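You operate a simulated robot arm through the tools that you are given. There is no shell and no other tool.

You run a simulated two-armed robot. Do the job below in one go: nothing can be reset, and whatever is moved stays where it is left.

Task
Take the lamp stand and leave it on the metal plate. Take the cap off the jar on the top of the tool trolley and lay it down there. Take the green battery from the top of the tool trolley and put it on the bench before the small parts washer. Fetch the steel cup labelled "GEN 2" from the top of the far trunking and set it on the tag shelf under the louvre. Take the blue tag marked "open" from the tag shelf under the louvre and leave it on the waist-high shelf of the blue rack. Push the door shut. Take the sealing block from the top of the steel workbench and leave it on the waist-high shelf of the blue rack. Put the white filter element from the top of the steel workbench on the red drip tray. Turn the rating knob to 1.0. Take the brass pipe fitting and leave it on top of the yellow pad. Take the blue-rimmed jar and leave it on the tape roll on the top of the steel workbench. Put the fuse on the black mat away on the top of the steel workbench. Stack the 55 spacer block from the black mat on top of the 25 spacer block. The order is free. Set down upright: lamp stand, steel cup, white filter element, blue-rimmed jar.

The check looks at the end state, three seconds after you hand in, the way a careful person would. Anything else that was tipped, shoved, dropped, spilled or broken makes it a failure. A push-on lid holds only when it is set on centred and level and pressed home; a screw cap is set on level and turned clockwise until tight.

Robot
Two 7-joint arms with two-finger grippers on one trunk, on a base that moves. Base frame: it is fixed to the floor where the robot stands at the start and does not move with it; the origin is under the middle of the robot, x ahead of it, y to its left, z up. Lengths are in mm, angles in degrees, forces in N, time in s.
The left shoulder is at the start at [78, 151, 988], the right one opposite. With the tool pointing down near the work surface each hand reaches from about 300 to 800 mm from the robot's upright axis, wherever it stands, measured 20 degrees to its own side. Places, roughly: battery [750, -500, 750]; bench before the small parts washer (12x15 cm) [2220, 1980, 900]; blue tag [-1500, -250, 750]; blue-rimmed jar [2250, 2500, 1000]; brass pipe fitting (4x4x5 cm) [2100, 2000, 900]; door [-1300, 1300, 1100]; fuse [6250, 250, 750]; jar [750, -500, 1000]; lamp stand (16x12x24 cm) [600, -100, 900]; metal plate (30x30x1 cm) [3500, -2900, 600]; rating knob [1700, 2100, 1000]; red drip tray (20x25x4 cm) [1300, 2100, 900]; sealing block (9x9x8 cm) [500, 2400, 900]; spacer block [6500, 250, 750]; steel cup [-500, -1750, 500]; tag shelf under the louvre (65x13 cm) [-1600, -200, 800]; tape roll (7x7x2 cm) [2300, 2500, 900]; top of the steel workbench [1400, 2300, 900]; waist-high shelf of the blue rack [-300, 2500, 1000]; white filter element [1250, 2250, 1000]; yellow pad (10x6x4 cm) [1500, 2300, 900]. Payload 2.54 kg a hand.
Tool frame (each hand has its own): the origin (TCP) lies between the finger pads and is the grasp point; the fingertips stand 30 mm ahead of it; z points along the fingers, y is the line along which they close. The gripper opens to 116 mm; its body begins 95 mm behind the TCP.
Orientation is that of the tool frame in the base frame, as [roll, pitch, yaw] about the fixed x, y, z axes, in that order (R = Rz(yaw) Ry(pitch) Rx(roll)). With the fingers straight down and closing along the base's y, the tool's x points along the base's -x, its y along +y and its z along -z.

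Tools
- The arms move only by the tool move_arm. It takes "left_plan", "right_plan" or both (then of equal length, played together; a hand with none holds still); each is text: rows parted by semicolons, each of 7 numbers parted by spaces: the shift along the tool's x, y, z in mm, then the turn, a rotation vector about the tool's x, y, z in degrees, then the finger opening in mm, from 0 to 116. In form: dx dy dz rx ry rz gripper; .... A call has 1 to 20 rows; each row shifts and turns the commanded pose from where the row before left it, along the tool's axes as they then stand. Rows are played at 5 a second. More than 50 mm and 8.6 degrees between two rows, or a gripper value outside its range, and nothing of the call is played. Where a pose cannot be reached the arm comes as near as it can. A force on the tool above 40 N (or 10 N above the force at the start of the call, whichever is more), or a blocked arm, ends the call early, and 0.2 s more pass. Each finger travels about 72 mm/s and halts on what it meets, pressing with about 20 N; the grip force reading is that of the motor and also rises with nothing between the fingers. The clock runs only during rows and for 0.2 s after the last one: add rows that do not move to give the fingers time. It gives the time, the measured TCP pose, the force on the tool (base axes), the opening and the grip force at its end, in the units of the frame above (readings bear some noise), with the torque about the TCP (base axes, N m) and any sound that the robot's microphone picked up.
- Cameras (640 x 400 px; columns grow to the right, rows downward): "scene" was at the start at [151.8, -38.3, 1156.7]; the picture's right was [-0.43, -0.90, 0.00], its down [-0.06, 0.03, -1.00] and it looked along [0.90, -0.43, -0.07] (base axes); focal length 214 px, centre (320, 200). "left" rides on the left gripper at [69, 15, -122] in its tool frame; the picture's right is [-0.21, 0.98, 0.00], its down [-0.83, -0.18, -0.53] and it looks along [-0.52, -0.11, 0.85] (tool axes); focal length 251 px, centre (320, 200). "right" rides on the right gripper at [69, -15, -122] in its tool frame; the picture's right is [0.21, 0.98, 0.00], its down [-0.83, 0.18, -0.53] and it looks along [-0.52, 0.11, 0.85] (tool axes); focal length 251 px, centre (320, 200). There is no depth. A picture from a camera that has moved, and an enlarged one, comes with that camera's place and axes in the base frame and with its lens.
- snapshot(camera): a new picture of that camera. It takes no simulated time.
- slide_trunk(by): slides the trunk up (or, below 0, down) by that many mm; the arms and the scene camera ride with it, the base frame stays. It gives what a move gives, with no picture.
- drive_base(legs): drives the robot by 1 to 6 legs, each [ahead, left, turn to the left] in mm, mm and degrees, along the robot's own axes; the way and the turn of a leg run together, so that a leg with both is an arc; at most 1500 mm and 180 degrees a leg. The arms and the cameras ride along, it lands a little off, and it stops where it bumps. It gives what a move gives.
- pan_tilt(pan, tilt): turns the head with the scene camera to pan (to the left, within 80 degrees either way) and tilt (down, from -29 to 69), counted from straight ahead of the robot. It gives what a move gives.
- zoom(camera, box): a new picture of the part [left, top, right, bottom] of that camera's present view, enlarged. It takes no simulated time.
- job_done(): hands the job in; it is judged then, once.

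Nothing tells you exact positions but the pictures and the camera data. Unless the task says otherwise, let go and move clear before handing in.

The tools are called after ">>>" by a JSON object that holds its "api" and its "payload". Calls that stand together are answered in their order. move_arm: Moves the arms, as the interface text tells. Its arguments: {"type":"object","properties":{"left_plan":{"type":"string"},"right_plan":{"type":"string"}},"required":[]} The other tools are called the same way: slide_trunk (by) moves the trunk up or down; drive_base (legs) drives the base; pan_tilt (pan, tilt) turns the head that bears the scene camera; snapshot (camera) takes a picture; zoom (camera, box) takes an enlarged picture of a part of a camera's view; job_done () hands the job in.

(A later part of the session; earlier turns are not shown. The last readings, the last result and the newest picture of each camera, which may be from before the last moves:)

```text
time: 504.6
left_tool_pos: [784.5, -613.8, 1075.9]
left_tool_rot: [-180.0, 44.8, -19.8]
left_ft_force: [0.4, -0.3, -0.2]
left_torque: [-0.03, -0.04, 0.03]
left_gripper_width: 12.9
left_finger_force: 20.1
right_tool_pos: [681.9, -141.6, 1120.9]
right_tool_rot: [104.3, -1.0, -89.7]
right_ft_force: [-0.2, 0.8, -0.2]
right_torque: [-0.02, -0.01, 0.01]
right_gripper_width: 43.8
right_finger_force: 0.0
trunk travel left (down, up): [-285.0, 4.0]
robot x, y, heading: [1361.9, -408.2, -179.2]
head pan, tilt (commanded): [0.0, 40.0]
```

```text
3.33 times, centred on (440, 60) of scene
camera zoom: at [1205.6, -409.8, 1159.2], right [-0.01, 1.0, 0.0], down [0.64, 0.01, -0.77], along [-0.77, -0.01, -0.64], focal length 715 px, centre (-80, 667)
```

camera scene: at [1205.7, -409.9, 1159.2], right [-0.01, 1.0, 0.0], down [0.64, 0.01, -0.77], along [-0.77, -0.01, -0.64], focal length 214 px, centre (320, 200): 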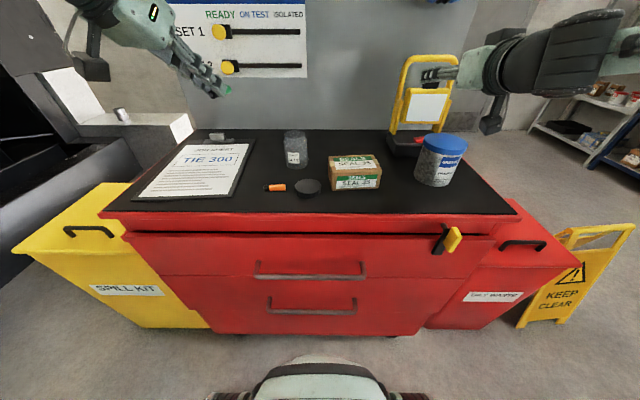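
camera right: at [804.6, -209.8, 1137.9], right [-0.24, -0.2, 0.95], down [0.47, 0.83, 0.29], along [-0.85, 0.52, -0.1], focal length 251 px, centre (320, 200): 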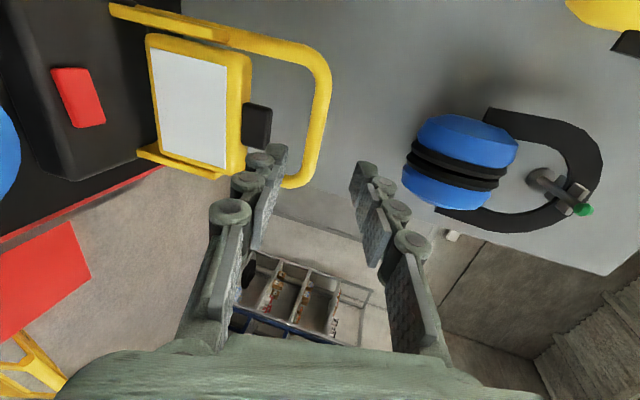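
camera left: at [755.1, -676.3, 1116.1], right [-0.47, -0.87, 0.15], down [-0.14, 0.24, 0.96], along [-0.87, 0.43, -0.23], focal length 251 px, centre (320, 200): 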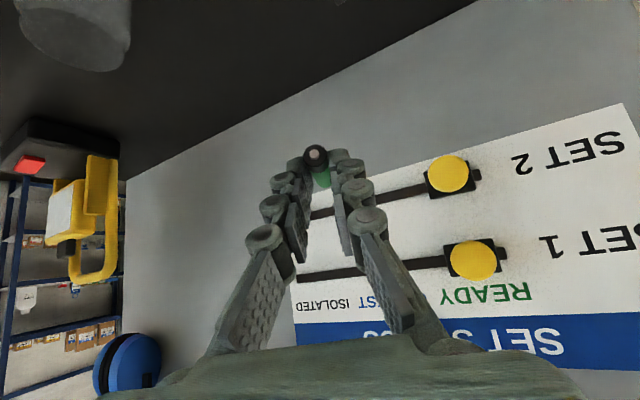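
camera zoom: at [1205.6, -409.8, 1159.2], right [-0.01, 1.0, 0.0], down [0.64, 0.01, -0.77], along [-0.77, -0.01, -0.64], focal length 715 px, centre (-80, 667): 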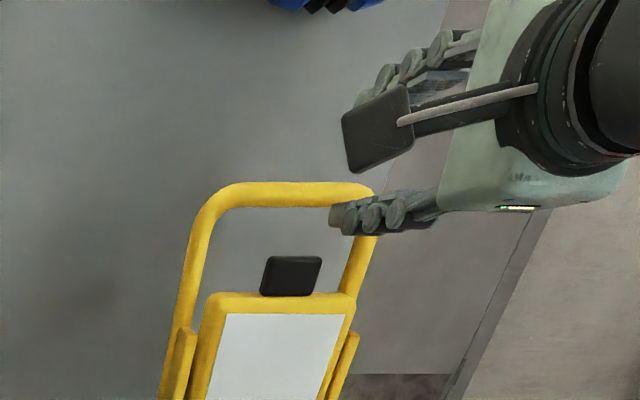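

The bar is right on the hand's axis, about 135 mm ahead. Advancing 100 mm, then checking.

>>> {"api": "move_arm", "payload": {"right_plan": "0 0 35 0 0 0 44; 0 0 35 0 0 0 44; 0 0 30 0 0 0 44; 0 0 0 0 0 0 44"}}

>>> {"api": "snapshot", "payload": {"camera": "right"}}

>>> {"api": "zoom", "payload": {"camera": "scene", "box": [360, 0, 520, 120]}}

```text
time: 505.6
left_tool_pos: [784.2, -614.6, 1077.4]
left_tool_rot: [179.9, 44.7, -19.7]
left_ft_force: [0.0, -0.1, 0.0]
left_torque: [-0.03, -0.04, 0.01]
left_gripper_width: 13.2
left_finger_force: 19.8
right_tool_pos: [586.3, -140.3, 1096.3]
right_tool_rot: [104.1, -0.8, -89.7]
right_ft_force: [0.0, 0.2, -0.9]
right_torque: [0.0, 0.0, 0.02]
right_gripper_width: 44.0
right_finger_force: 0.0
trunk travel left (down, up): [-285.0, 4.0]
robot x, y, heading: [1357.0, -405.1, -179.2]
head pan, tilt (commanded): [0.0, 40.0]
```

```text
taken
camera right: at [708.8, -208.8, 1113.5], right [-0.24, -0.2, 0.95], down [0.47, 0.83, 0.29], along [-0.85, 0.52, -0.1], focal length 251 px, centre (320, 200)
```

right: 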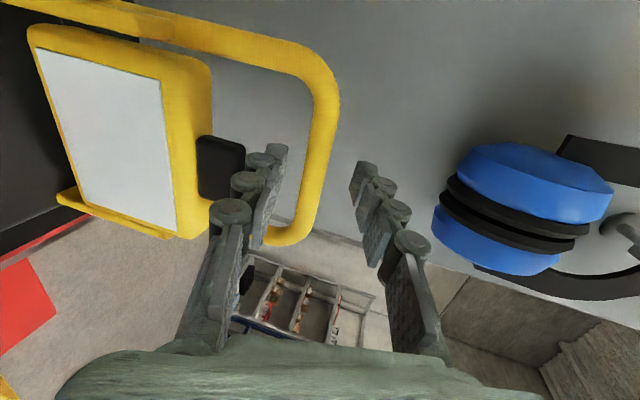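

```text
3.33 times, centred on (440, 60) of scene
camera zoom: at [1205.8, -409.8, 1159.2], right [-0.01, 1.0, 0.0], down [0.64, 0.01, -0.77], along [-0.77, -0.01, -0.64], focal length 715 px, centre (-80, 667)
```

zoom: 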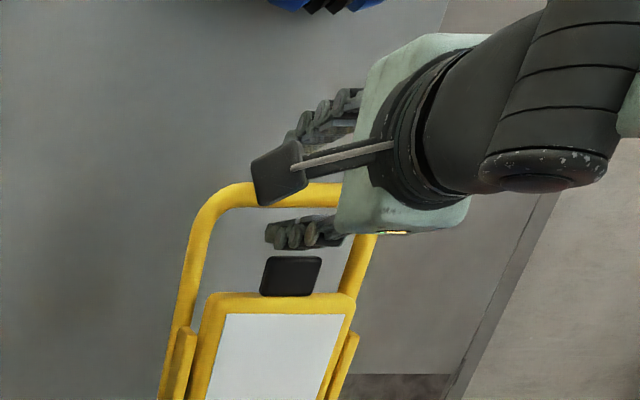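

The bar is between the jaws, about 3 mm high. Adjusting, advancing 30 mm and closing.

>>> {"api": "move_arm", "payload": {"right_plan": "0 1.5 15 0 0 0 44; 0 1.5 15 0 0 0 44; 0 0 0 0 0 0 44; 0 0 0 0 0 0 32; 0 0 0 0 0 0 20; 0 0 0 0 0 0 10; 0 0 0 0 0 0 10; 0 0 0 0 0 0 10"}}

>>> {"api": "snapshot", "payload": {"camera": "right"}}

>>> {"api": "zoom", "payload": {"camera": "scene", "box": [360, 0, 520, 180]}}

```text
time: 507.4
left_tool_pos: [782.6, -612.5, 1075.8]
left_tool_rot: [-180.0, 44.7, -19.7]
left_ft_force: [-0.7, -0.1, -0.1]
left_torque: [-0.02, -0.01, -0.03]
left_gripper_width: 13.0
left_finger_force: 20.3
right_tool_pos: [555.6, -140.4, 1090.8]
right_tool_rot: [104.3, -0.9, -89.9]
right_ft_force: [1.3, 1.2, -10.4]
right_torque: [0.13, -0.03, -0.07]
right_gripper_width: 16.6
right_finger_force: 5.9
trunk travel left (down, up): [-285.0, 4.0]
robot x, y, heading: [1356.6, -407.2, -179.4]
head pan, tilt (commanded): [0.0, 40.0]
```

```text
taken
camera right: at [678.1, -208.9, 1108.2], right [-0.24, -0.2, 0.95], down [0.47, 0.83, 0.29], along [-0.85, 0.52, -0.11], focal length 251 px, centre (320, 200)
```

right: 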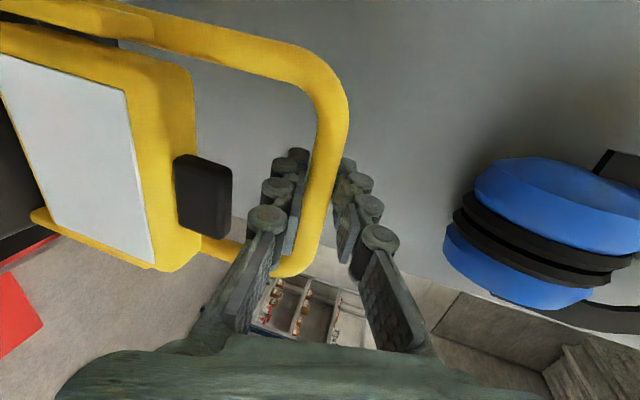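

```text
2.22 times, centred on (440, 90) of scene
camera zoom: at [1204.6, -409.4, 1159.0], right [-0.01, 1.0, 0.0], down [0.64, 0.01, -0.77], along [-0.77, -0.01, -0.64], focal length 477 px, centre (53, 444)
```

zoom: 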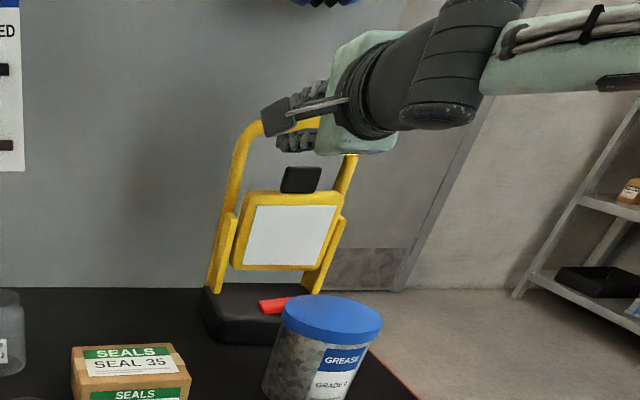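

>>> {"api": "move_arm", "payload": {"right_plan": "0 -1.5 0 0 0 0 6; 0 0 0 0 0 0 6; 0 0 0 0 0 0 6; 0 0 0 0 0 0 6"}}

>>> {"api": "zoom", "payload": {"camera": "right", "box": [220, 110, 440, 270]}}

```text
time: 508.4
left_tool_pos: [784.0, -614.0, 1076.3]
left_tool_rot: [180.0, 44.8, -19.6]
left_ft_force: [-0.5, 0.2, -0.4]
left_torque: [-0.01, -0.03, -0.02]
left_gripper_width: 12.9
left_finger_force: 20.6
right_tool_pos: [556.6, -140.6, 1089.2]
right_tool_rot: [104.2, -0.9, -89.8]
right_ft_force: [-1.7, 1.9, 0.2]
right_torque: [0.34, 0.02, 0.08]
right_gripper_width: 14.1
right_finger_force: 20.9
trunk travel left (down, up): [-285.0, 4.0]
robot x, y, heading: [1356.5, -407.6, -179.2]
head pan, tilt (commanded): [0.0, 40.0]
```

```text
2.50 times, centred on (330, 190) of right
camera zoom: at [679.1, -209.2, 1107.6], right [-0.24, -0.2, 0.95], down [0.47, 0.83, 0.29], along [-0.85, 0.52, -0.11], focal length 629 px, centre (295, 225)
```

zoom: 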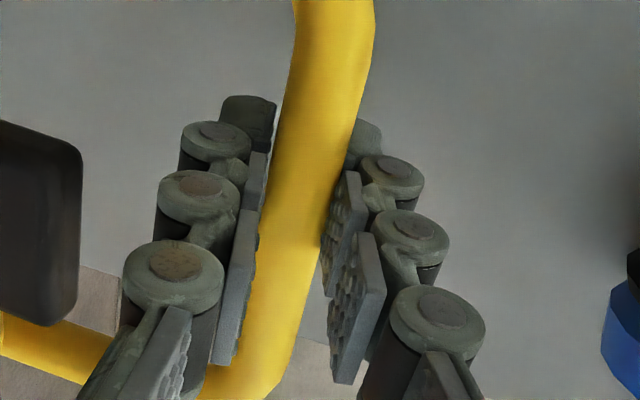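

Firmly gripped (14 mm, 21 N). Lifting the lamp a little to check its weight and balance.

>>> {"api": "move_arm", "payload": {"right_plan": "0 4.8 -1.2 0 0 0 4; 0 9.7 -2.5 0 0 0 4; 0 9.7 -2.5 0 0 0 4; 0 0 0 0 0 0 4; 0 0 0 0 0 0 4"}}

>>> {"api": "snapshot", "payload": {"camera": "right"}}

>>> {"api": "zoom", "payload": {"camera": "scene", "box": [360, 0, 520, 180]}}

```text
time: 509.6
left_tool_pos: [783.2, -613.3, 1075.5]
left_tool_rot: [180.0, 44.6, -19.7]
left_ft_force: [0.5, -0.9, 0.6]
left_torque: [0.01, -0.04, -0.02]
left_gripper_width: 12.9
left_finger_force: 19.9
right_tool_pos: [555.2, -141.8, 1112.4]
right_tool_rot: [104.4, -0.9, -89.7]
right_ft_force: [0.7, 0.2, -12.7]
right_torque: [-0.06, -0.08, -0.01]
right_gripper_width: 13.3
right_finger_force: 20.3
trunk travel left (down, up): [-285.0, 4.0]
robot x, y, heading: [1359.2, -410.6, -179.2]
head pan, tilt (commanded): [0.0, 40.0]
```

```text
taken
camera right: at [677.9, -209.5, 1130.7], right [-0.24, -0.2, 0.95], down [0.47, 0.83, 0.29], along [-0.85, 0.52, -0.11], focal length 251 px, centre (320, 200)
```

right: 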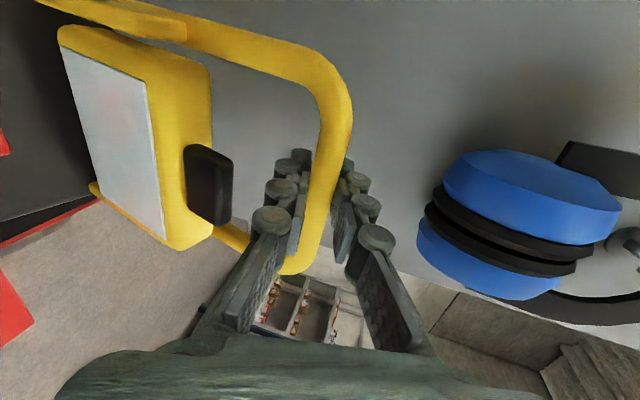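

```text
2.22 times, centred on (440, 90) of scene
camera zoom: at [1204.2, -409.4, 1158.9], right [-0.01, 1.0, 0.0], down [0.64, 0.01, -0.77], along [-0.76, -0.01, -0.64], focal length 477 px, centre (53, 444)
```

zoom: 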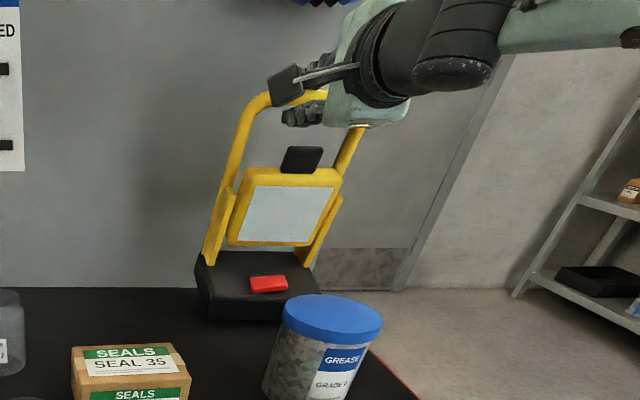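

It weighs about 1.3 kg and hangs with a slight tilt, held well. Lifting further to clear the grease can.

>>> {"api": "move_arm", "payload": {"right_plan": "0 14.5 -3.7 0 0 0 4; 0 19.4 -4.9 0 0 0 4; 0 19.4 -4.9 0 0 0 4; 0 19.4 -4.9 0 0 0 4; 0 19.4 -4.9 0 0 0 4; 0 19.4 -4.9 0 0 0 4; 0 0 0 0 0 0 4"}}

>>> {"api": "pan_tilt", "payload": {"pan": -15, "tilt": 25}}

>>> {"api": "snapshot", "payload": {"camera": "scene"}}

```text
time: 511.2
left_tool_pos: [781.4, -612.6, 1075.9]
left_tool_rot: [-179.9, 44.6, -19.7]
left_ft_force: [0.6, -0.1, -0.1]
left_torque: [0.0, 0.02, 0.02]
left_gripper_width: 13.1
left_finger_force: 20.3
right_tool_pos: [555.0, -139.4, 1229.0]
right_tool_rot: [104.4, -1.0, -89.8]
right_ft_force: [2.8, 0.6, -14.6]
right_torque: [-0.05, -0.1, 0.0]
right_gripper_width: 13.5
right_finger_force: 20.3
trunk travel left (down, up): [-285.0, 4.0]
robot x, y, heading: [1356.4, -410.3, -179.3]
head pan, tilt (commanded): [0.0, 40.0]
```

```text
time: 511.9
left_tool_pos: [781.7, -612.3, 1075.8]
left_tool_rot: [-180.0, 44.7, -19.8]
left_ft_force: [-0.5, 0.3, -0.8]
left_torque: [0.01, -0.03, 0.02]
left_gripper_width: 12.8
left_finger_force: 19.7
right_tool_pos: [554.0, -138.5, 1228.7]
right_tool_rot: [104.4, -0.8, -89.9]
right_ft_force: [4.4, -0.8, -14.0]
right_torque: [-0.08, -0.09, -0.02]
right_gripper_width: 13.5
right_finger_force: 20.2
trunk travel left (down, up): [-285.0, 4.0]
robot x, y, heading: [1358.4, -410.5, -179.3]
head pan, tilt (commanded): [-15.0, 25.0]
```

```text
taken
camera scene: at [1200.0, -385.6, 1182.2], right [0.25, 0.97, 0.0], down [0.41, -0.1, -0.91], along [-0.88, 0.22, -0.42], focal length 214 px, centre (320, 200)
```

scene: 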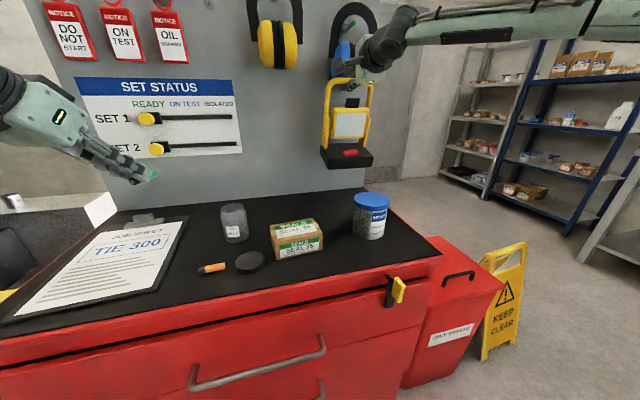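

The hand is close to the blue ear defenders on the panel (a small x-force shows). Pulling straight back over the can now.

>>> {"api": "move_arm", "payload": {"right_plan": "0 -2.5 -9.7 0 0 0 4; 0 -5 -19.4 0 0 0 4; 0 -8 -31 0 0 0 4; 0 -9.8 -38.8 0 0 0 4; 0 -9.8 -38.8 0 0 0 4; 0 -9.8 -38.8 0 0 0 4; 0 -9.8 -38.8 0 0 0 4; 0 0 0 0 0 0 4"}}

>>> {"api": "snapshot", "payload": {"camera": "scene"}}

>>> {"api": "snapshot", "payload": {"camera": "right"}}

```text
time: 513.7
left_tool_pos: [782.1, -614.3, 1075.3]
left_tool_rot: [-180.0, 44.7, -19.7]
left_ft_force: [-0.5, 0.8, 0.6]
left_torque: [0.01, 0.01, 0.01]
left_gripper_width: 12.9
left_finger_force: 20.4
right_tool_pos: [778.3, -139.4, 1227.4]
right_tool_rot: [104.4, -1.0, -89.9]
right_ft_force: [-0.3, 0.3, -12.6]
right_torque: [-0.05, 0.1, 0.0]
right_gripper_width: 14.1
right_finger_force: 19.7
trunk travel left (down, up): [-285.0, 4.0]
robot x, y, heading: [1355.9, -412.8, -179.2]
head pan, tilt (commanded): [-15.0, 25.0]
```

```text
taken
camera scene: at [1200.0, -385.6, 1182.2], right [0.25, 0.97, 0.0], down [0.41, -0.11, -0.91], along [-0.88, 0.22, -0.42], focal length 214 px, centre (320, 200)
```

scene: 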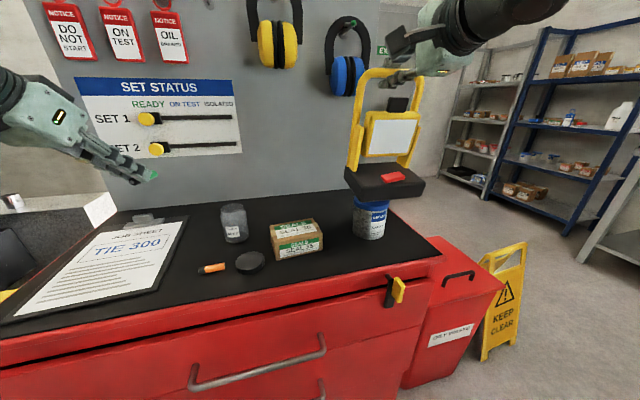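

```text
taken
camera right: at [900.8, -208.4, 1245.1], right [-0.24, -0.2, 0.95], down [0.47, 0.83, 0.29], along [-0.85, 0.52, -0.11], focal length 251 px, centre (320, 200)
```

right: 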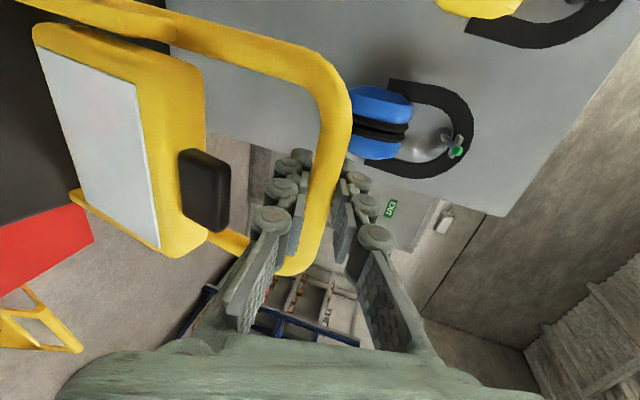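

The ear defenders still hang in place and the lamp clears the can. Backing the robot away from the trolley and looking for the metal plate.

>>> {"api": "drive_base", "payload": {"legs": [[-500, 0, 0]]}}

>>> {"api": "drive_base", "payload": {"legs": [[-500, 0, 0], [0, 0, 90]]}}

>>> {"api": "pan_tilt", "payload": {"pan": 20, "tilt": 15}}

>>> {"api": "snapshot", "payload": {"camera": "scene"}}

>>> {"api": "pan_tilt", "payload": {"pan": 60, "tilt": 15}}

>>> {"api": "snapshot", "payload": {"camera": "scene"}}

```text
time: 516.7
left_tool_pos: [1283.1, -610.1, 1075.5]
left_tool_rot: [180.0, 44.8, -19.2]
left_ft_force: [-0.1, -0.3, -0.2]
left_torque: [-0.01, 0.0, 0.01]
left_gripper_width: 13.1
left_finger_force: 19.6
right_tool_pos: [1273.1, -137.8, 1226.7]
right_tool_rot: [104.3, -1.1, -89.0]
right_ft_force: [1.2, -0.6, -12.2]
right_torque: [-0.05, -0.11, 0.03]
right_gripper_width: 13.2
right_finger_force: 20.4
trunk travel left (down, up): [-285.0, 4.0]
robot x, y, heading: [1855.7, -397.9, -178.7]
head pan, tilt (commanded): [-15.0, 25.0]
```

```text
time: 523.5
left_tool_pos: [2567.7, -961.8, 1075.4]
left_tool_rot: [180.0, 44.7, 70.2]
left_ft_force: [-0.1, -0.8, 0.0]
left_torque: [0.0, -0.03, -0.02]
left_gripper_width: 13.1
left_finger_force: 20.3
right_tool_pos: [2093.2, -967.3, 1227.6]
right_tool_rot: [104.4, -1.0, 0.1]
right_ft_force: [0.7, 0.2, -12.1]
right_torque: [0.09, -0.06, 0.02]
right_gripper_width: 13.9
right_finger_force: 20.1
trunk travel left (down, up): [-285.0, 4.0]
robot x, y, heading: [2364.0, -384.5, -89.3]
head pan, tilt (commanded): [-15.0, 25.0]
```

```text
time: 524.5
left_tool_pos: [2567.4, -961.3, 1076.3]
left_tool_rot: [-180.0, 44.7, 70.1]
left_ft_force: [-0.5, -0.7, 0.4]
left_torque: [0.01, -0.03, 0.03]
left_gripper_width: 13.3
left_finger_force: 20.0
right_tool_pos: [2092.4, -966.4, 1226.8]
right_tool_rot: [104.4, -1.0, 0.3]
right_ft_force: [0.9, 0.1, -12.1]
right_torque: [0.07, -0.03, 0.0]
right_gripper_width: 13.6
right_finger_force: 19.9
trunk travel left (down, up): [-285.0, 4.0]
robot x, y, heading: [2364.6, -387.0, -89.4]
head pan, tilt (commanded): [20.0, 15.0]
```

```text
taken
camera scene: at [2397.1, -542.3, 1198.5], right [-0.94, -0.35, 0.0], down [-0.09, 0.24, -0.97], along [0.34, -0.9, -0.26], focal length 214 px, centre (320, 200)
```

scene: 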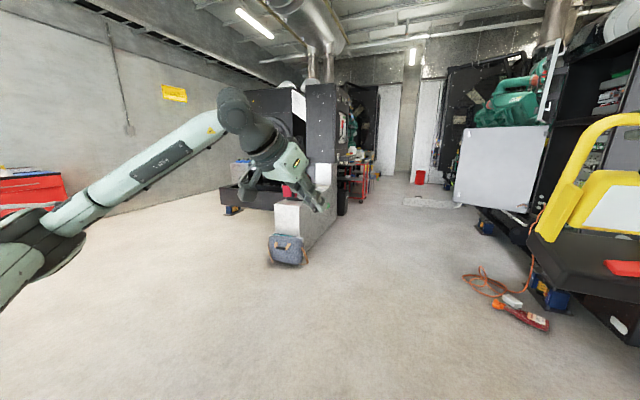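

```text
time: 525.6
left_tool_pos: [2566.6, -961.3, 1075.6]
left_tool_rot: [179.9, 44.7, 70.2]
left_ft_force: [-0.6, 0.8, -0.8]
left_torque: [0.01, -0.01, 0.02]
left_gripper_width: 13.1
left_finger_force: 20.1
right_tool_pos: [2092.9, -966.3, 1227.4]
right_tool_rot: [104.5, -1.0, 0.2]
right_ft_force: [0.4, 1.3, -12.9]
right_torque: [0.05, -0.05, -0.02]
right_gripper_width: 13.5
right_finger_force: 19.8
trunk travel left (down, up): [-285.0, 4.0]
robot x, y, heading: [2362.1, -385.5, -89.3]
head pan, tilt (commanded): [60.0, 15.0]
```

```text
taken
camera scene: at [2445.6, -500.7, 1198.6], right [-0.49, -0.87, 0.0], down [-0.22, 0.13, -0.97], along [0.84, -0.47, -0.26], focal length 214 px, centre (320, 200)
```

scene: 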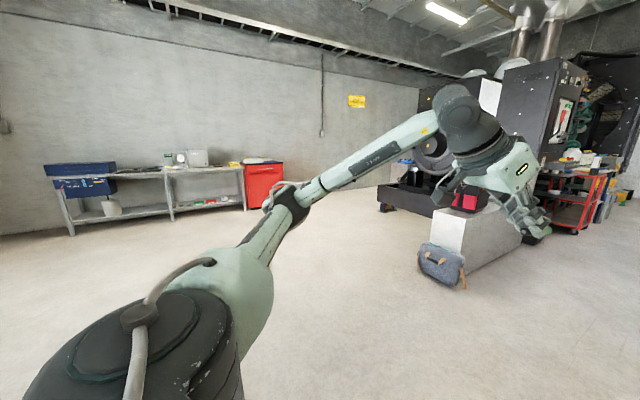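

A white trunking stands by the second generator, likely carrying the metal plate. Turning toward it for a closer look.

>>> {"api": "pan_tilt", "payload": {"pan": 30, "tilt": 15}}

>>> {"api": "zoom", "payload": {"camera": "scene", "box": [260, 120, 480, 290]}}

```text
time: 526.6
left_tool_pos: [2567.1, -961.4, 1076.1]
left_tool_rot: [180.0, 44.7, 70.2]
left_ft_force: [0.3, 0.1, 0.3]
left_torque: [0.03, -0.01, 0.0]
left_gripper_width: 12.8
left_finger_force: 19.8
right_tool_pos: [2092.5, -965.2, 1227.5]
right_tool_rot: [104.4, -1.0, 0.2]
right_ft_force: [-0.3, 0.0, -13.1]
right_torque: [0.07, -0.04, 0.02]
right_gripper_width: 13.6
right_finger_force: 19.8
trunk travel left (down, up): [-285.0, 4.0]
robot x, y, heading: [2364.4, -388.7, -89.2]
head pan, tilt (commanded): [30.0, 15.0]
```

```text
2.35 times, centred on (370, 205) of scene
camera zoom: at [2412.0, -535.2, 1198.6], right [-0.86, -0.51, 0.0], down [-0.13, 0.22, -0.97], along [0.49, -0.83, -0.26], focal length 505 px, centre (202, 188)
```

zoom: 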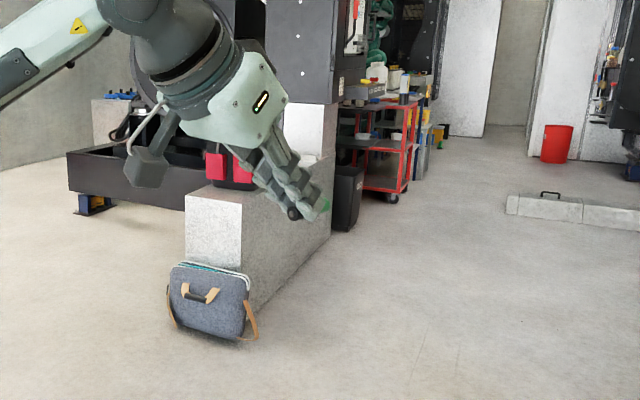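

The plate should be on the trunking's top further back; the open side is the west. Driving ahead along the clear aisle and looking again.

>>> {"api": "drive_base", "payload": {"legs": [[1300, 0, 0]]}}

>>> {"api": "pan_tilt", "payload": {"pan": 60, "tilt": 20}}

>>> {"api": "snapshot", "payload": {"camera": "scene"}}

>>> {"api": "pan_tilt", "payload": {"pan": 25, "tilt": 20}}

>>> {"api": "snapshot", "payload": {"camera": "scene"}}

```text
time: 533.1
left_tool_pos: [2566.6, -2267.6, 1076.1]
left_tool_rot: [180.0, 44.7, 69.5]
left_ft_force: [-0.4, 0.0, 0.4]
left_torque: [0.01, -0.01, -0.05]
left_gripper_width: 13.1
left_finger_force: 20.2
right_tool_pos: [2091.2, -2266.6, 1226.9]
right_tool_rot: [104.3, -1.0, -0.5]
right_ft_force: [0.2, 0.0, -11.9]
right_torque: [0.03, -0.06, -0.03]
right_gripper_width: 13.9
right_finger_force: 20.0
trunk travel left (down, up): [-285.0, 4.0]
robot x, y, heading: [2364.8, -1690.3, -90.2]
head pan, tilt (commanded): [30.0, 15.0]
```

```text
time: 534.1
left_tool_pos: [2566.4, -2267.0, 1075.5]
left_tool_rot: [179.9, 44.7, 69.5]
left_ft_force: [-0.1, 0.3, -0.2]
left_torque: [0.0, 0.01, -0.01]
left_gripper_width: 12.8
left_finger_force: 19.8
right_tool_pos: [2091.3, -2267.0, 1225.9]
right_tool_rot: [104.4, -1.0, -0.7]
right_ft_force: [0.0, -0.1, -12.9]
right_torque: [0.08, -0.07, 0.01]
right_gripper_width: 13.7
right_finger_force: 20.4
trunk travel left (down, up): [-285.0, 4.0]
robot x, y, heading: [2370.7, -1689.4, -90.1]
head pan, tilt (commanded): [60.0, 20.0]
```

```text
taken
camera scene: at [2450.0, -1805.4, 1190.5], right [-0.5, -0.86, 0.0], down [-0.3, 0.17, -0.94], along [0.81, -0.47, -0.34], focal length 214 px, centre (320, 200)
```

scene: 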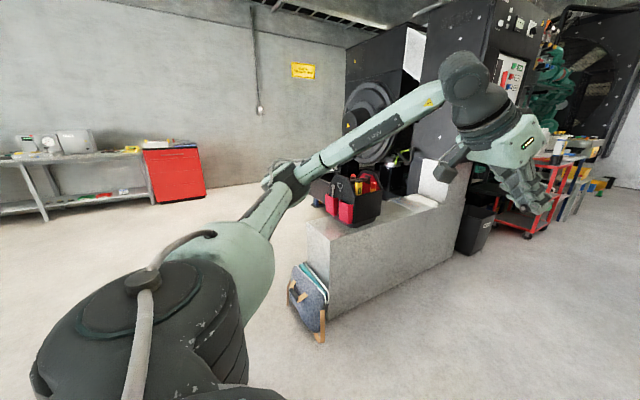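

```text
time: 535.1
left_tool_pos: [2566.8, -2267.4, 1076.3]
left_tool_rot: [179.9, 44.7, 69.4]
left_ft_force: [-0.2, 0.7, 0.2]
left_torque: [-0.02, 0.0, 0.02]
left_gripper_width: 12.9
left_finger_force: 20.0
right_tool_pos: [2092.5, -2266.0, 1226.7]
right_tool_rot: [104.6, -1.0, -0.4]
right_ft_force: [0.0, -0.8, -12.8]
right_torque: [0.05, -0.04, 0.03]
right_gripper_width: 13.5
right_finger_force: 19.6
trunk travel left (down, up): [-285.0, 4.0]
robot x, y, heading: [2370.1, -1689.8, -90.4]
head pan, tilt (commanded): [25.0, 20.0]
```

```text
taken
camera scene: at [2408.8, -1843.0, 1190.4], right [-0.91, -0.42, 0.0], down [-0.14, 0.31, -0.94], along [0.4, -0.85, -0.34], focal length 214 px, centre (320, 200)
```

scene: 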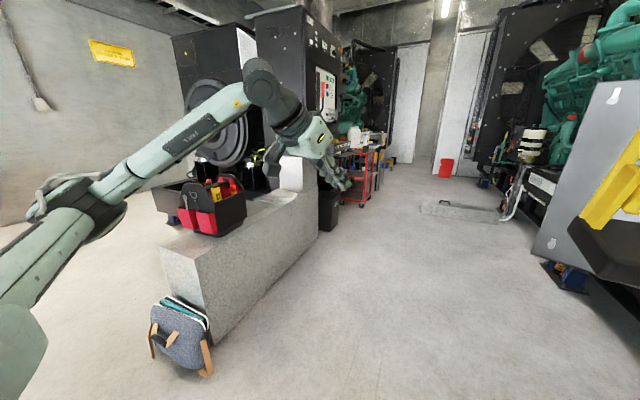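

The trunking carries a tool bag with the plate area behind it. I'll turn to face east here, then strafe along the trunking's west side.

>>> {"api": "drive_base", "payload": {"legs": [[0, 0, 90], [0, -900, 0]]}}

>>> {"api": "pan_tilt", "payload": {"pan": 0, "tilt": 20}}

>>> {"api": "snapshot", "payload": {"camera": "scene"}}

>>> {"api": "zoom", "payload": {"camera": "scene", "box": [220, 130, 480, 300]}}

```text
time: 548.0
left_tool_pos: [2935.9, -2404.5, 1075.6]
left_tool_rot: [179.9, 44.7, 158.8]
left_ft_force: [-0.1, 0.5, 0.2]
left_torque: [0.0, 0.02, 0.0]
left_gripper_width: 12.9
left_finger_force: 20.1
right_tool_pos: [2930.4, -2878.5, 1226.2]
right_tool_rot: [104.5, -1.0, 88.7]
right_ft_force: [-0.1, 0.1, -12.7]
right_torque: [0.06, 0.03, -0.03]
right_gripper_width: 13.2
right_finger_force: 19.5
trunk travel left (down, up): [-285.0, 4.0]
robot x, y, heading: [2358.1, -2595.1, -0.7]
head pan, tilt (commanded): [25.0, 20.0]
```

```text
time: 548.9
left_tool_pos: [2935.8, -2404.0, 1076.5]
left_tool_rot: [-179.9, 44.7, 158.8]
left_ft_force: [0.5, 0.1, -0.4]
left_torque: [0.02, 0.01, 0.02]
left_gripper_width: 13.2
left_finger_force: 20.0
right_tool_pos: [2929.2, -2878.5, 1226.5]
right_tool_rot: [104.5, -1.1, 88.8]
right_ft_force: [0.1, -0.4, -12.9]
right_torque: [0.06, 0.05, -0.01]
right_gripper_width: 13.4
right_finger_force: 20.2
trunk travel left (down, up): [-285.0, 4.0]
robot x, y, heading: [2358.2, -2594.3, -1.1]
head pan, tilt (commanded): [0.0, 20.0]
```

```text
taken
camera scene: at [2519.6, -2596.5, 1190.4], right [-0.01, -1.0, 0.0], down [-0.34, 0.0, -0.94], along [0.94, -0.01, -0.34], focal length 214 px, centre (320, 200)
```

scene: 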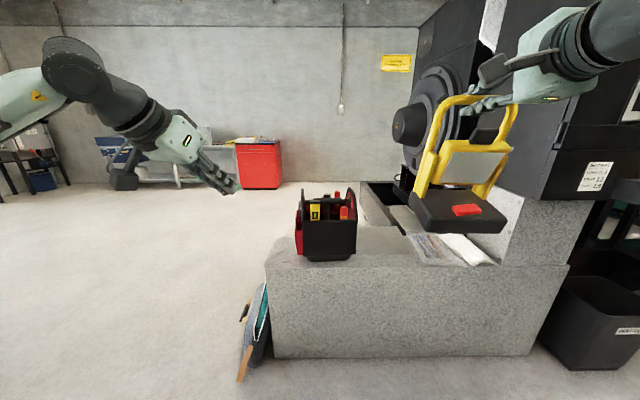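

```text
2.35 times, centred on (350, 215) of scene
camera zoom: at [2519.6, -2596.5, 1190.4], right [-0.01, -1.0, 0.0], down [-0.34, 0.0, -0.94], along [0.94, -0.01, -0.34], focal length 505 px, centre (249, 165)
```

zoom: 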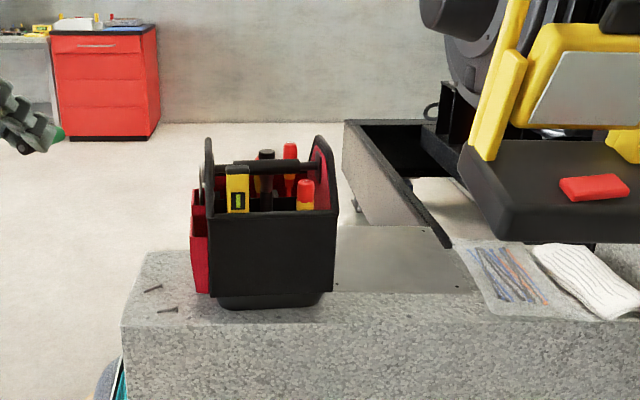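

The metal plate lies on the trunking right of the tool bag, roughly x 3410–3705, y -3085…-2785. Strafing and driving in so the lamp comes over it.

>>> {"api": "drive_base", "payload": {"legs": [[0, -120, 1], [300, 0, 0]]}}

>>> {"api": "pan_tilt", "payload": {"pan": -10, "tilt": 30}}

>>> {"api": "snapshot", "payload": {"camera": "scene"}}

>>> {"api": "zoom", "payload": {"camera": "scene", "box": [180, 130, 460, 330]}}

```text
time: 552.4
left_tool_pos: [3230.2, -2506.8, 1076.1]
left_tool_rot: [-180.0, 44.7, 160.2]
left_ft_force: [1.1, 0.2, -0.5]
left_torque: [-0.03, -0.03, -0.02]
left_gripper_width: 13.1
left_finger_force: 19.4
right_tool_pos: [3234.3, -2979.3, 1225.6]
right_tool_rot: [104.4, -1.1, 90.2]
right_ft_force: [-0.4, 0.1, -12.4]
right_torque: [0.07, -0.03, 0.01]
right_gripper_width: 13.4
right_finger_force: 19.6
trunk travel left (down, up): [-285.0, 4.0]
robot x, y, heading: [2654.4, -2710.2, 0.5]
head pan, tilt (commanded): [0.0, 20.0]
```

```text
time: 553.1
left_tool_pos: [3227.8, -2506.6, 1075.8]
left_tool_rot: [-180.0, 44.8, 160.2]
left_ft_force: [0.3, -0.2, -0.8]
left_torque: [0.0, 0.0, 0.0]
left_gripper_width: 13.1
left_finger_force: 20.2
right_tool_pos: [3233.4, -2979.1, 1225.7]
right_tool_rot: [104.7, -1.0, 90.2]
right_ft_force: [0.5, 0.0, -12.6]
right_torque: [0.08, 0.0, -0.01]
right_gripper_width: 13.4
right_finger_force: 20.5
trunk travel left (down, up): [-285.0, 4.0]
robot x, y, heading: [2652.6, -2710.6, 0.7]
head pan, tilt (commanded): [-10.0, 30.0]
```

```text
taken
camera scene: at [2812.6, -2724.5, 1174.4], right [-0.16, -0.99, 0.0], down [-0.49, 0.08, -0.87], along [0.85, -0.14, -0.5], focal length 214 px, centre (320, 200)
```

scene: 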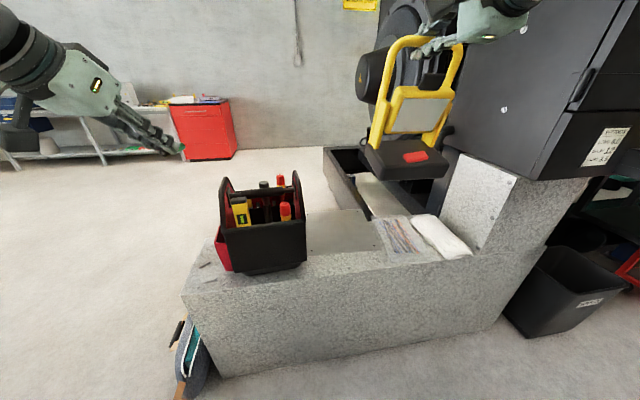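

```text
2.00 times, centred on (320, 230) of scene
camera zoom: at [2812.6, -2724.5, 1174.4], right [-0.16, -0.99, 0.0], down [-0.49, 0.08, -0.87], along [0.85, -0.14, -0.5], focal length 429 px, centre (320, 140)
```

zoom: 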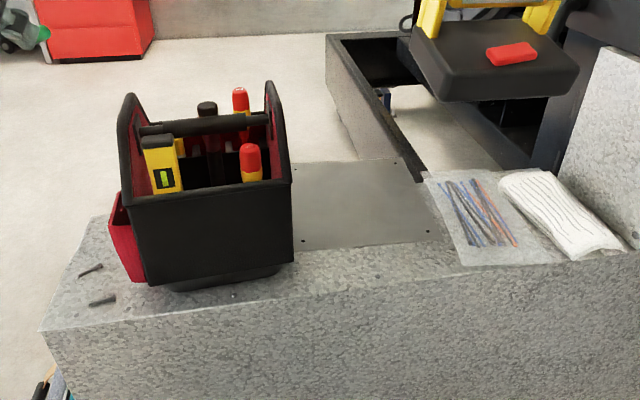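

The plate is centred near [3540, -2925]. Driving in 190 mm and checking again.

>>> {"api": "drive_base", "payload": {"legs": [[190, 0, -0.6]]}}

>>> {"api": "pan_tilt", "payload": {"pan": -15, "tilt": 40}}

>>> {"api": "snapshot", "payload": {"camera": "scene"}}

```text
time: 554.6
left_tool_pos: [3419.7, -2514.5, 1076.2]
left_tool_rot: [180.0, 44.7, 159.3]
left_ft_force: [0.7, 0.3, -0.2]
left_torque: [0.05, 0.01, -0.05]
left_gripper_width: 13.2
left_finger_force: 19.7
right_tool_pos: [3416.9, -2987.4, 1226.2]
right_tool_rot: [104.6, -1.0, 89.3]
right_ft_force: [0.8, -0.3, -13.1]
right_torque: [0.05, 0.04, 0.02]
right_gripper_width: 13.7
right_finger_force: 19.9
trunk travel left (down, up): [-285.0, 4.0]
robot x, y, heading: [2841.2, -2711.7, -0.4]
head pan, tilt (commanded): [-10.0, 30.0]
```

```text
time: 555.4
left_tool_pos: [3418.5, -2514.6, 1075.9]
left_tool_rot: [180.0, 44.8, 159.4]
left_ft_force: [0.6, 0.2, 0.1]
left_torque: [-0.03, 0.0, -0.02]
left_gripper_width: 13.1
left_finger_force: 20.1
right_tool_pos: [3416.0, -2989.2, 1224.8]
right_tool_rot: [104.6, -0.9, 89.3]
right_ft_force: [0.7, 0.9, -12.2]
right_torque: [0.03, 0.07, -0.01]
right_gripper_width: 13.7
right_finger_force: 20.1
trunk travel left (down, up): [-285.0, 4.0]
robot x, y, heading: [2841.1, -2713.0, -0.3]
head pan, tilt (commanded): [-15.0, 40.0]
```

```text
taken
camera scene: at [2992.9, -2732.6, 1159.0], right [-0.26, -0.96, 0.0], down [-0.62, 0.17, -0.77], along [0.74, -0.2, -0.64], focal length 214 px, centre (320, 200)
```

scene: 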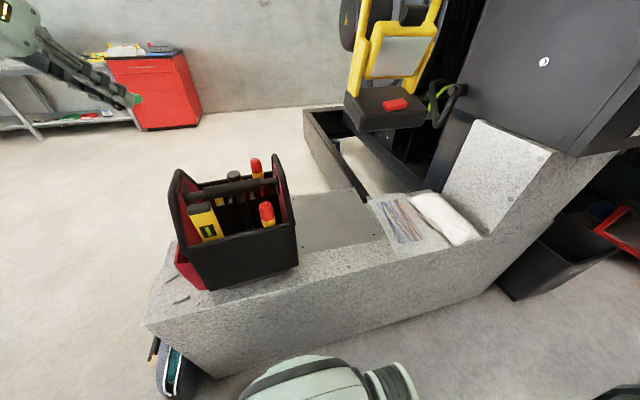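

Moving the lamp over the plate, then lowering it in stages.

>>> {"api": "move_arm", "payload": {"right_plan": "12.7 8.2 31.3 0 0 0 4; 12.7 8.2 31.3 0 0 0 4; 12.7 8.2 31.3 0 0 0 4; 12.6 8.2 31.3 0 0 0 4; 0 -36.8 9.6 0 0 0 4; 0 -36.8 9.6 0 0 0 4; 0 -36.8 9.6 0 0 0 4; 0 -36.8 9.6 0 0 0 4; 0 -36.8 9.6 0 0 0 4; 0 0 0 0 0 0 4"}}

>>> {"api": "snapshot", "payload": {"camera": "scene"}}

>>> {"api": "snapshot", "payload": {"camera": "right"}}

```text
time: 557.5
left_tool_pos: [3419.5, -2514.3, 1076.0]
left_tool_rot: [-180.0, 44.8, 159.3]
left_ft_force: [0.7, 0.1, 0.6]
left_torque: [-0.03, 0.05, 0.01]
left_gripper_width: 13.1
left_finger_force: 20.0
right_tool_pos: [3546.3, -2948.2, 1054.0]
right_tool_rot: [105.1, -0.7, 89.7]
right_ft_force: [0.5, 1.0, -13.0]
right_torque: [0.07, 0.04, -0.01]
right_gripper_width: 13.6
right_finger_force: 20.0
right hand out of reach, approached as far as the arm can: row 9
trunk travel left (down, up): [-285.0, 4.0]
robot x, y, heading: [2841.1, -2715.2, 0.0]
head pan, tilt (commanded): [-15.0, 40.0]
```

```text
taken
camera scene: at [2993.4, -2732.4, 1158.9], right [-0.26, -0.96, 0.0], down [-0.62, 0.17, -0.76], along [0.74, -0.2, -0.64], focal length 214 px, centre (320, 200)
```

scene: 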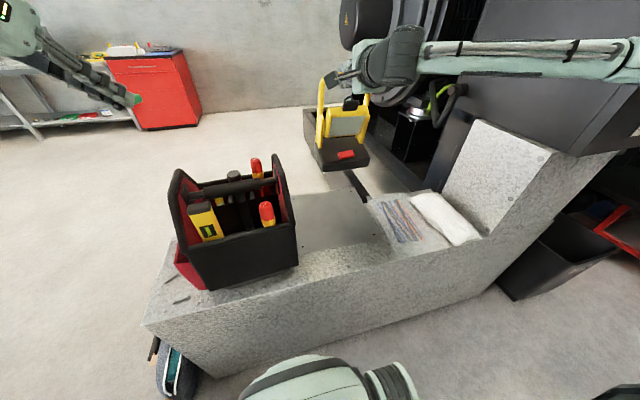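

```text
taken
camera right: at [3424.9, -2878.8, 1073.8], right [0.26, 0.2, 0.95], down [-0.47, -0.83, 0.31], along [0.84, -0.53, -0.12], focal length 251 px, centre (320, 200)
```

right: 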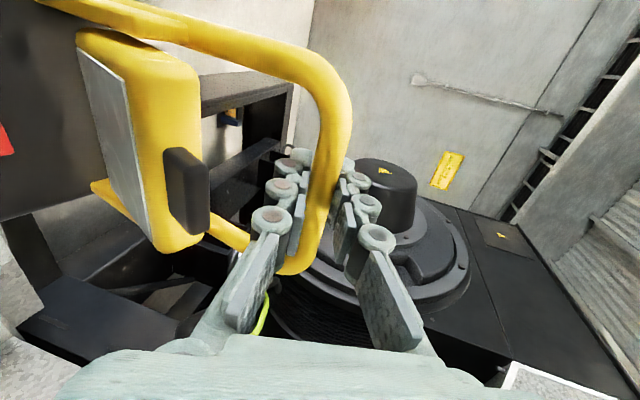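

The arm can't go lower in this pose, so I'll lower the trunk; first retracting the left hand so it clears the tool bag.

>>> {"api": "move_arm", "payload": {"left_plan": "27.8 -4.2 -27.8 0 0 0 4; 27.8 -4.2 -27.8 0 0 0 4; 27.8 -4.2 -27.8 0 0 0 4; 27.8 -4.2 -27.8 0 0 0 4; 27.8 -4.2 -27.8 0 0 0 4; 27.8 -4.2 -27.8 0 0 0 4; 0 0 0 0 0 0 4"}}

>>> {"api": "slide_trunk", "payload": {"by": -150}}

>>> {"api": "snapshot", "payload": {"camera": "scene"}}

```text
time: 559.1
left_tool_pos: [3192.3, -2451.6, 1079.7]
left_tool_rot: [-179.9, 44.7, 159.2]
left_ft_force: [0.8, 0.7, -0.5]
left_torque: [0.01, 0.05, 0.02]
left_gripper_width: 12.8
left_finger_force: 20.1
left hand out of reach, approached as far as the arm can: row 6
right_tool_pos: [3545.0, -2948.6, 1054.7]
right_tool_rot: [105.1, -0.7, 89.5]
right_ft_force: [0.3, -0.2, -12.6]
right_torque: [0.11, 0.06, -0.02]
right_gripper_width: 13.4
right_finger_force: 20.1
trunk travel left (down, up): [-285.0, 4.0]
robot x, y, heading: [2843.6, -2708.2, -0.7]
head pan, tilt (commanded): [-15.0, 40.0]
```

```text
time: 560.9
left_tool_pos: [3191.9, -2452.4, 930.6]
left_tool_rot: [-180.0, 44.7, 159.3]
left_ft_force: [-0.5, -0.4, -0.6]
left_torque: [0.01, 0.02, 0.01]
left_gripper_width: 13.1
left_finger_force: 20.3
right_tool_pos: [3543.6, -2948.4, 905.5]
right_tool_rot: [105.2, -0.7, 89.5]
right_ft_force: [-0.5, -0.2, -13.1]
right_torque: [0.09, 0.05, 0.0]
right_gripper_width: 13.7
right_finger_force: 19.6
trunk travel left (down, up): [-135.0, 154.0]
robot x, y, heading: [2840.5, -2707.8, -0.3]
head pan, tilt (commanded): [-15.0, 40.0]
```

```text
taken
camera scene: at [2992.9, -2732.5, 1009.1], right [-0.26, -0.96, 0.0], down [-0.62, 0.17, -0.77], along [0.74, -0.2, -0.64], focal length 214 px, centre (320, 200)
```

scene: 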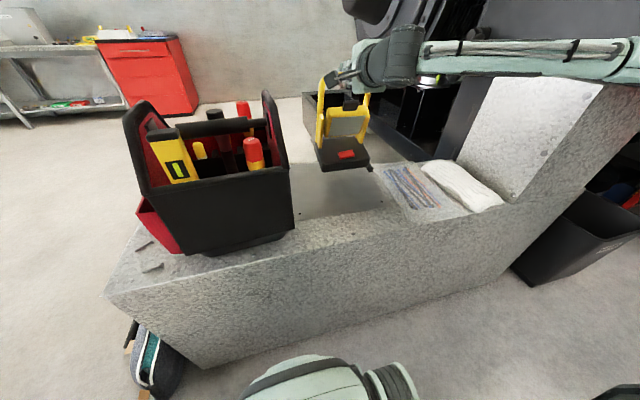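

>>> {"api": "zoom", "payload": {"camera": "scene", "box": [270, 60, 450, 230]}}

```text
2.35 times, centred on (360, 145) of scene
camera zoom: at [2992.9, -2732.5, 1009.1], right [-0.26, -0.96, 0.0], down [-0.62, 0.17, -0.77], along [0.74, -0.2, -0.64], focal length 505 px, centre (226, 329)
```

zoom: 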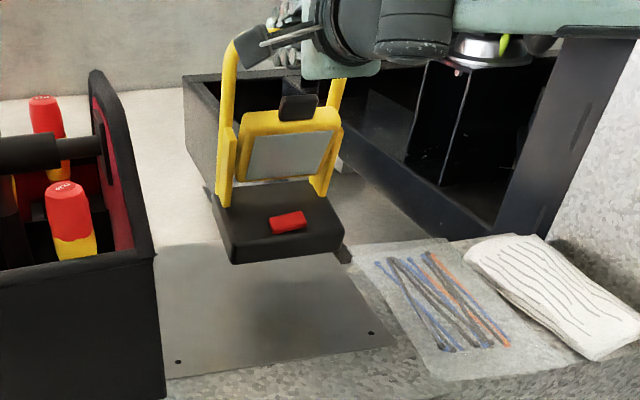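

The lamp base will land well inside the plate. Lowering the trunk further in steps.

>>> {"api": "slide_trunk", "payload": {"by": -60}}

>>> {"api": "zoom", "payload": {"camera": "scene", "box": [270, 20, 450, 190]}}

```text
time: 561.9
left_tool_pos: [3191.7, -2451.5, 871.1]
left_tool_rot: [180.0, 44.7, 159.2]
left_ft_force: [0.0, 0.0, -0.1]
left_torque: [0.01, 0.0, 0.0]
left_gripper_width: 12.8
left_finger_force: 20.2
right_tool_pos: [3546.0, -2947.9, 845.7]
right_tool_rot: [105.0, -0.6, 89.6]
right_ft_force: [-0.4, -0.6, -11.9]
right_torque: [0.1, 0.08, 0.02]
right_gripper_width: 13.7
right_finger_force: 20.1
trunk travel left (down, up): [-75.0, 214.0]
robot x, y, heading: [2842.2, -2706.7, -0.2]
head pan, tilt (commanded): [-15.0, 40.0]
```

```text
2.35 times, centred on (360, 105) of scene
camera zoom: at [2992.8, -2732.5, 949.1], right [-0.26, -0.96, 0.0], down [-0.62, 0.17, -0.77], along [0.74, -0.2, -0.64], focal length 505 px, centre (226, 424)
```

zoom: 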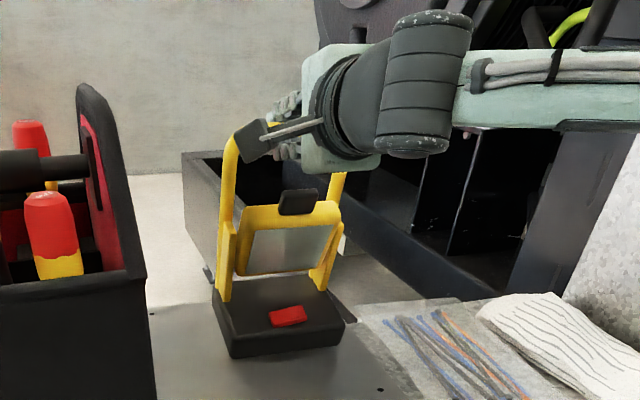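

>>> {"api": "slide_trunk", "payload": {"by": -8}}

>>> {"api": "slide_trunk", "payload": {"by": -4}}

>>> {"api": "slide_trunk", "payload": {"by": -3}}

>>> {"api": "zoom", "payload": {"camera": "scene", "box": [300, 60, 420, 180]}}

```text
time: 562.5
left_tool_pos: [3191.3, -2452.6, 863.6]
left_tool_rot: [180.0, 44.6, 159.4]
left_ft_force: [-0.5, 0.1, 0.1]
left_torque: [0.01, 0.01, -0.05]
left_gripper_width: 13.1
left_finger_force: 19.8
right_tool_pos: [3545.8, -2948.1, 836.5]
right_tool_rot: [105.1, -0.7, 89.6]
right_ft_force: [0.4, -1.2, -11.6]
right_torque: [0.08, 0.02, 0.0]
right_gripper_width: 13.5
right_finger_force: 20.3
trunk travel left (down, up): [-67.0, 222.0]
robot x, y, heading: [2841.1, -2712.1, -0.2]
head pan, tilt (commanded): [-15.0, 40.0]
```

```text
time: 563.0
left_tool_pos: [3191.3, -2450.8, 857.2]
left_tool_rot: [180.0, 44.7, 159.3]
left_ft_force: [-0.2, 1.0, 0.0]
left_torque: [-0.02, 0.01, -0.02]
left_gripper_width: 12.7
left_finger_force: 20.4
right_tool_pos: [3545.0, -2948.1, 832.8]
right_tool_rot: [105.1, -0.6, 89.6]
right_ft_force: [-0.7, 0.5, -12.9]
right_torque: [0.06, 0.07, 0.0]
right_gripper_width: 13.3
right_finger_force: 20.3
trunk travel left (down, up): [-63.0, 226.0]
robot x, y, heading: [2842.7, -2708.0, -0.4]
head pan, tilt (commanded): [-15.0, 40.0]
```

```text
time: 563.5
left_tool_pos: [3190.7, -2451.7, 856.2]
left_tool_rot: [180.0, 44.7, 159.2]
left_ft_force: [0.2, -0.2, 0.1]
left_torque: [0.01, 0.04, -0.02]
left_gripper_width: 13.1
left_finger_force: 20.0
right_tool_pos: [3545.0, -2947.7, 831.3]
right_tool_rot: [104.9, -0.6, 89.6]
right_ft_force: [1.3, 1.0, -5.7]
right_torque: [-0.18, -0.07, 0.05]
right_gripper_width: 13.5
right_finger_force: 19.6
trunk travel left (down, up): [-60.0, 229.0]
robot x, y, heading: [2837.3, -2707.6, -0.1]
head pan, tilt (commanded): [-15.0, 40.0]
```

```text
3.33 times, centred on (360, 120) of scene
camera zoom: at [2992.5, -2732.2, 934.1], right [-0.26, -0.96, 0.0], down [-0.62, 0.17, -0.77], along [0.74, -0.2, -0.64], focal length 715 px, centre (187, 467)
```

zoom: 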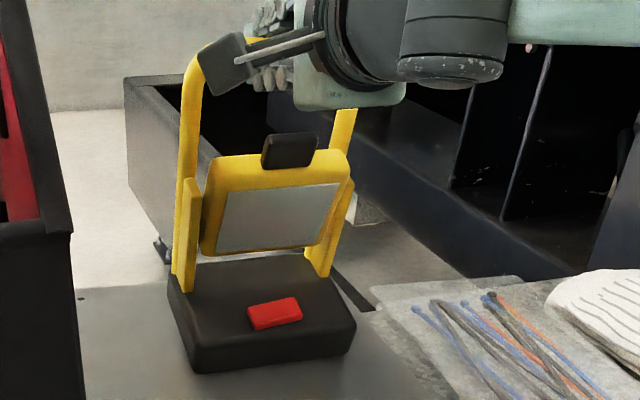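

The base's front edge has touched (load halved). Moving the bar forward and slightly down to stand the lamp upright.

>>> {"api": "move_arm", "payload": {"right_plan": "0 -0.4 6 0 0 0 4; 0 -0.4 6 0 0 0 4; 0 0 0 0 0 0 4"}}

>>> {"api": "zoom", "payload": {"camera": "scene", "box": [300, 60, 420, 180]}}

>>> {"api": "snapshot", "payload": {"camera": "right"}}

```text
time: 564.3
left_tool_pos: [3189.6, -2451.1, 856.5]
left_tool_rot: [-180.0, 44.8, 159.3]
left_ft_force: [0.1, -0.1, -0.6]
left_torque: [0.01, 0.01, -0.01]
left_gripper_width: 13.0
left_finger_force: 20.0
right_tool_pos: [3555.2, -2946.5, 831.2]
right_tool_rot: [105.1, -0.4, 89.8]
right_ft_force: [3.2, 5.2, 2.5]
right_torque: [-0.11, -0.02, -0.03]
right_gripper_width: 13.4
right_finger_force: 20.2
trunk travel left (down, up): [-60.0, 229.0]
robot x, y, heading: [2842.3, -2708.4, -0.0]
head pan, tilt (commanded): [-15.0, 40.0]
```

```text
3.33 times, centred on (360, 120) of scene
camera zoom: at [2991.9, -2731.7, 934.3], right [-0.26, -0.96, 0.0], down [-0.62, 0.17, -0.77], along [0.74, -0.2, -0.64], focal length 715 px, centre (187, 467)
```

zoom: 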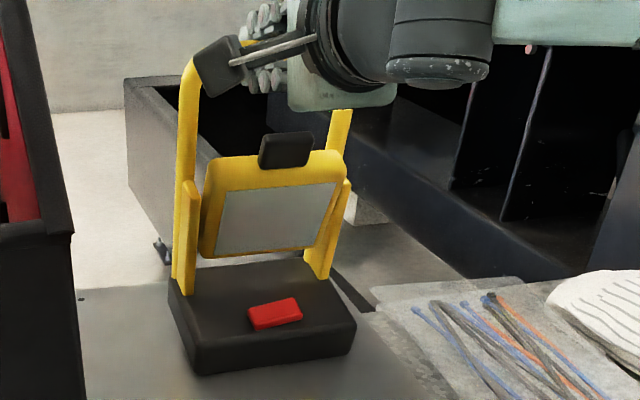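

```text
taken
camera right: at [3434.6, -2878.6, 848.6], right [0.26, 0.21, 0.94], down [-0.47, -0.83, 0.31], along [0.84, -0.52, -0.11], focal length 251 px, centre (320, 200)
```

right: 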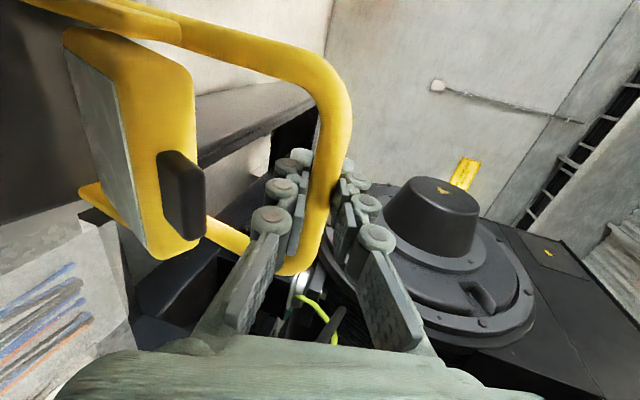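

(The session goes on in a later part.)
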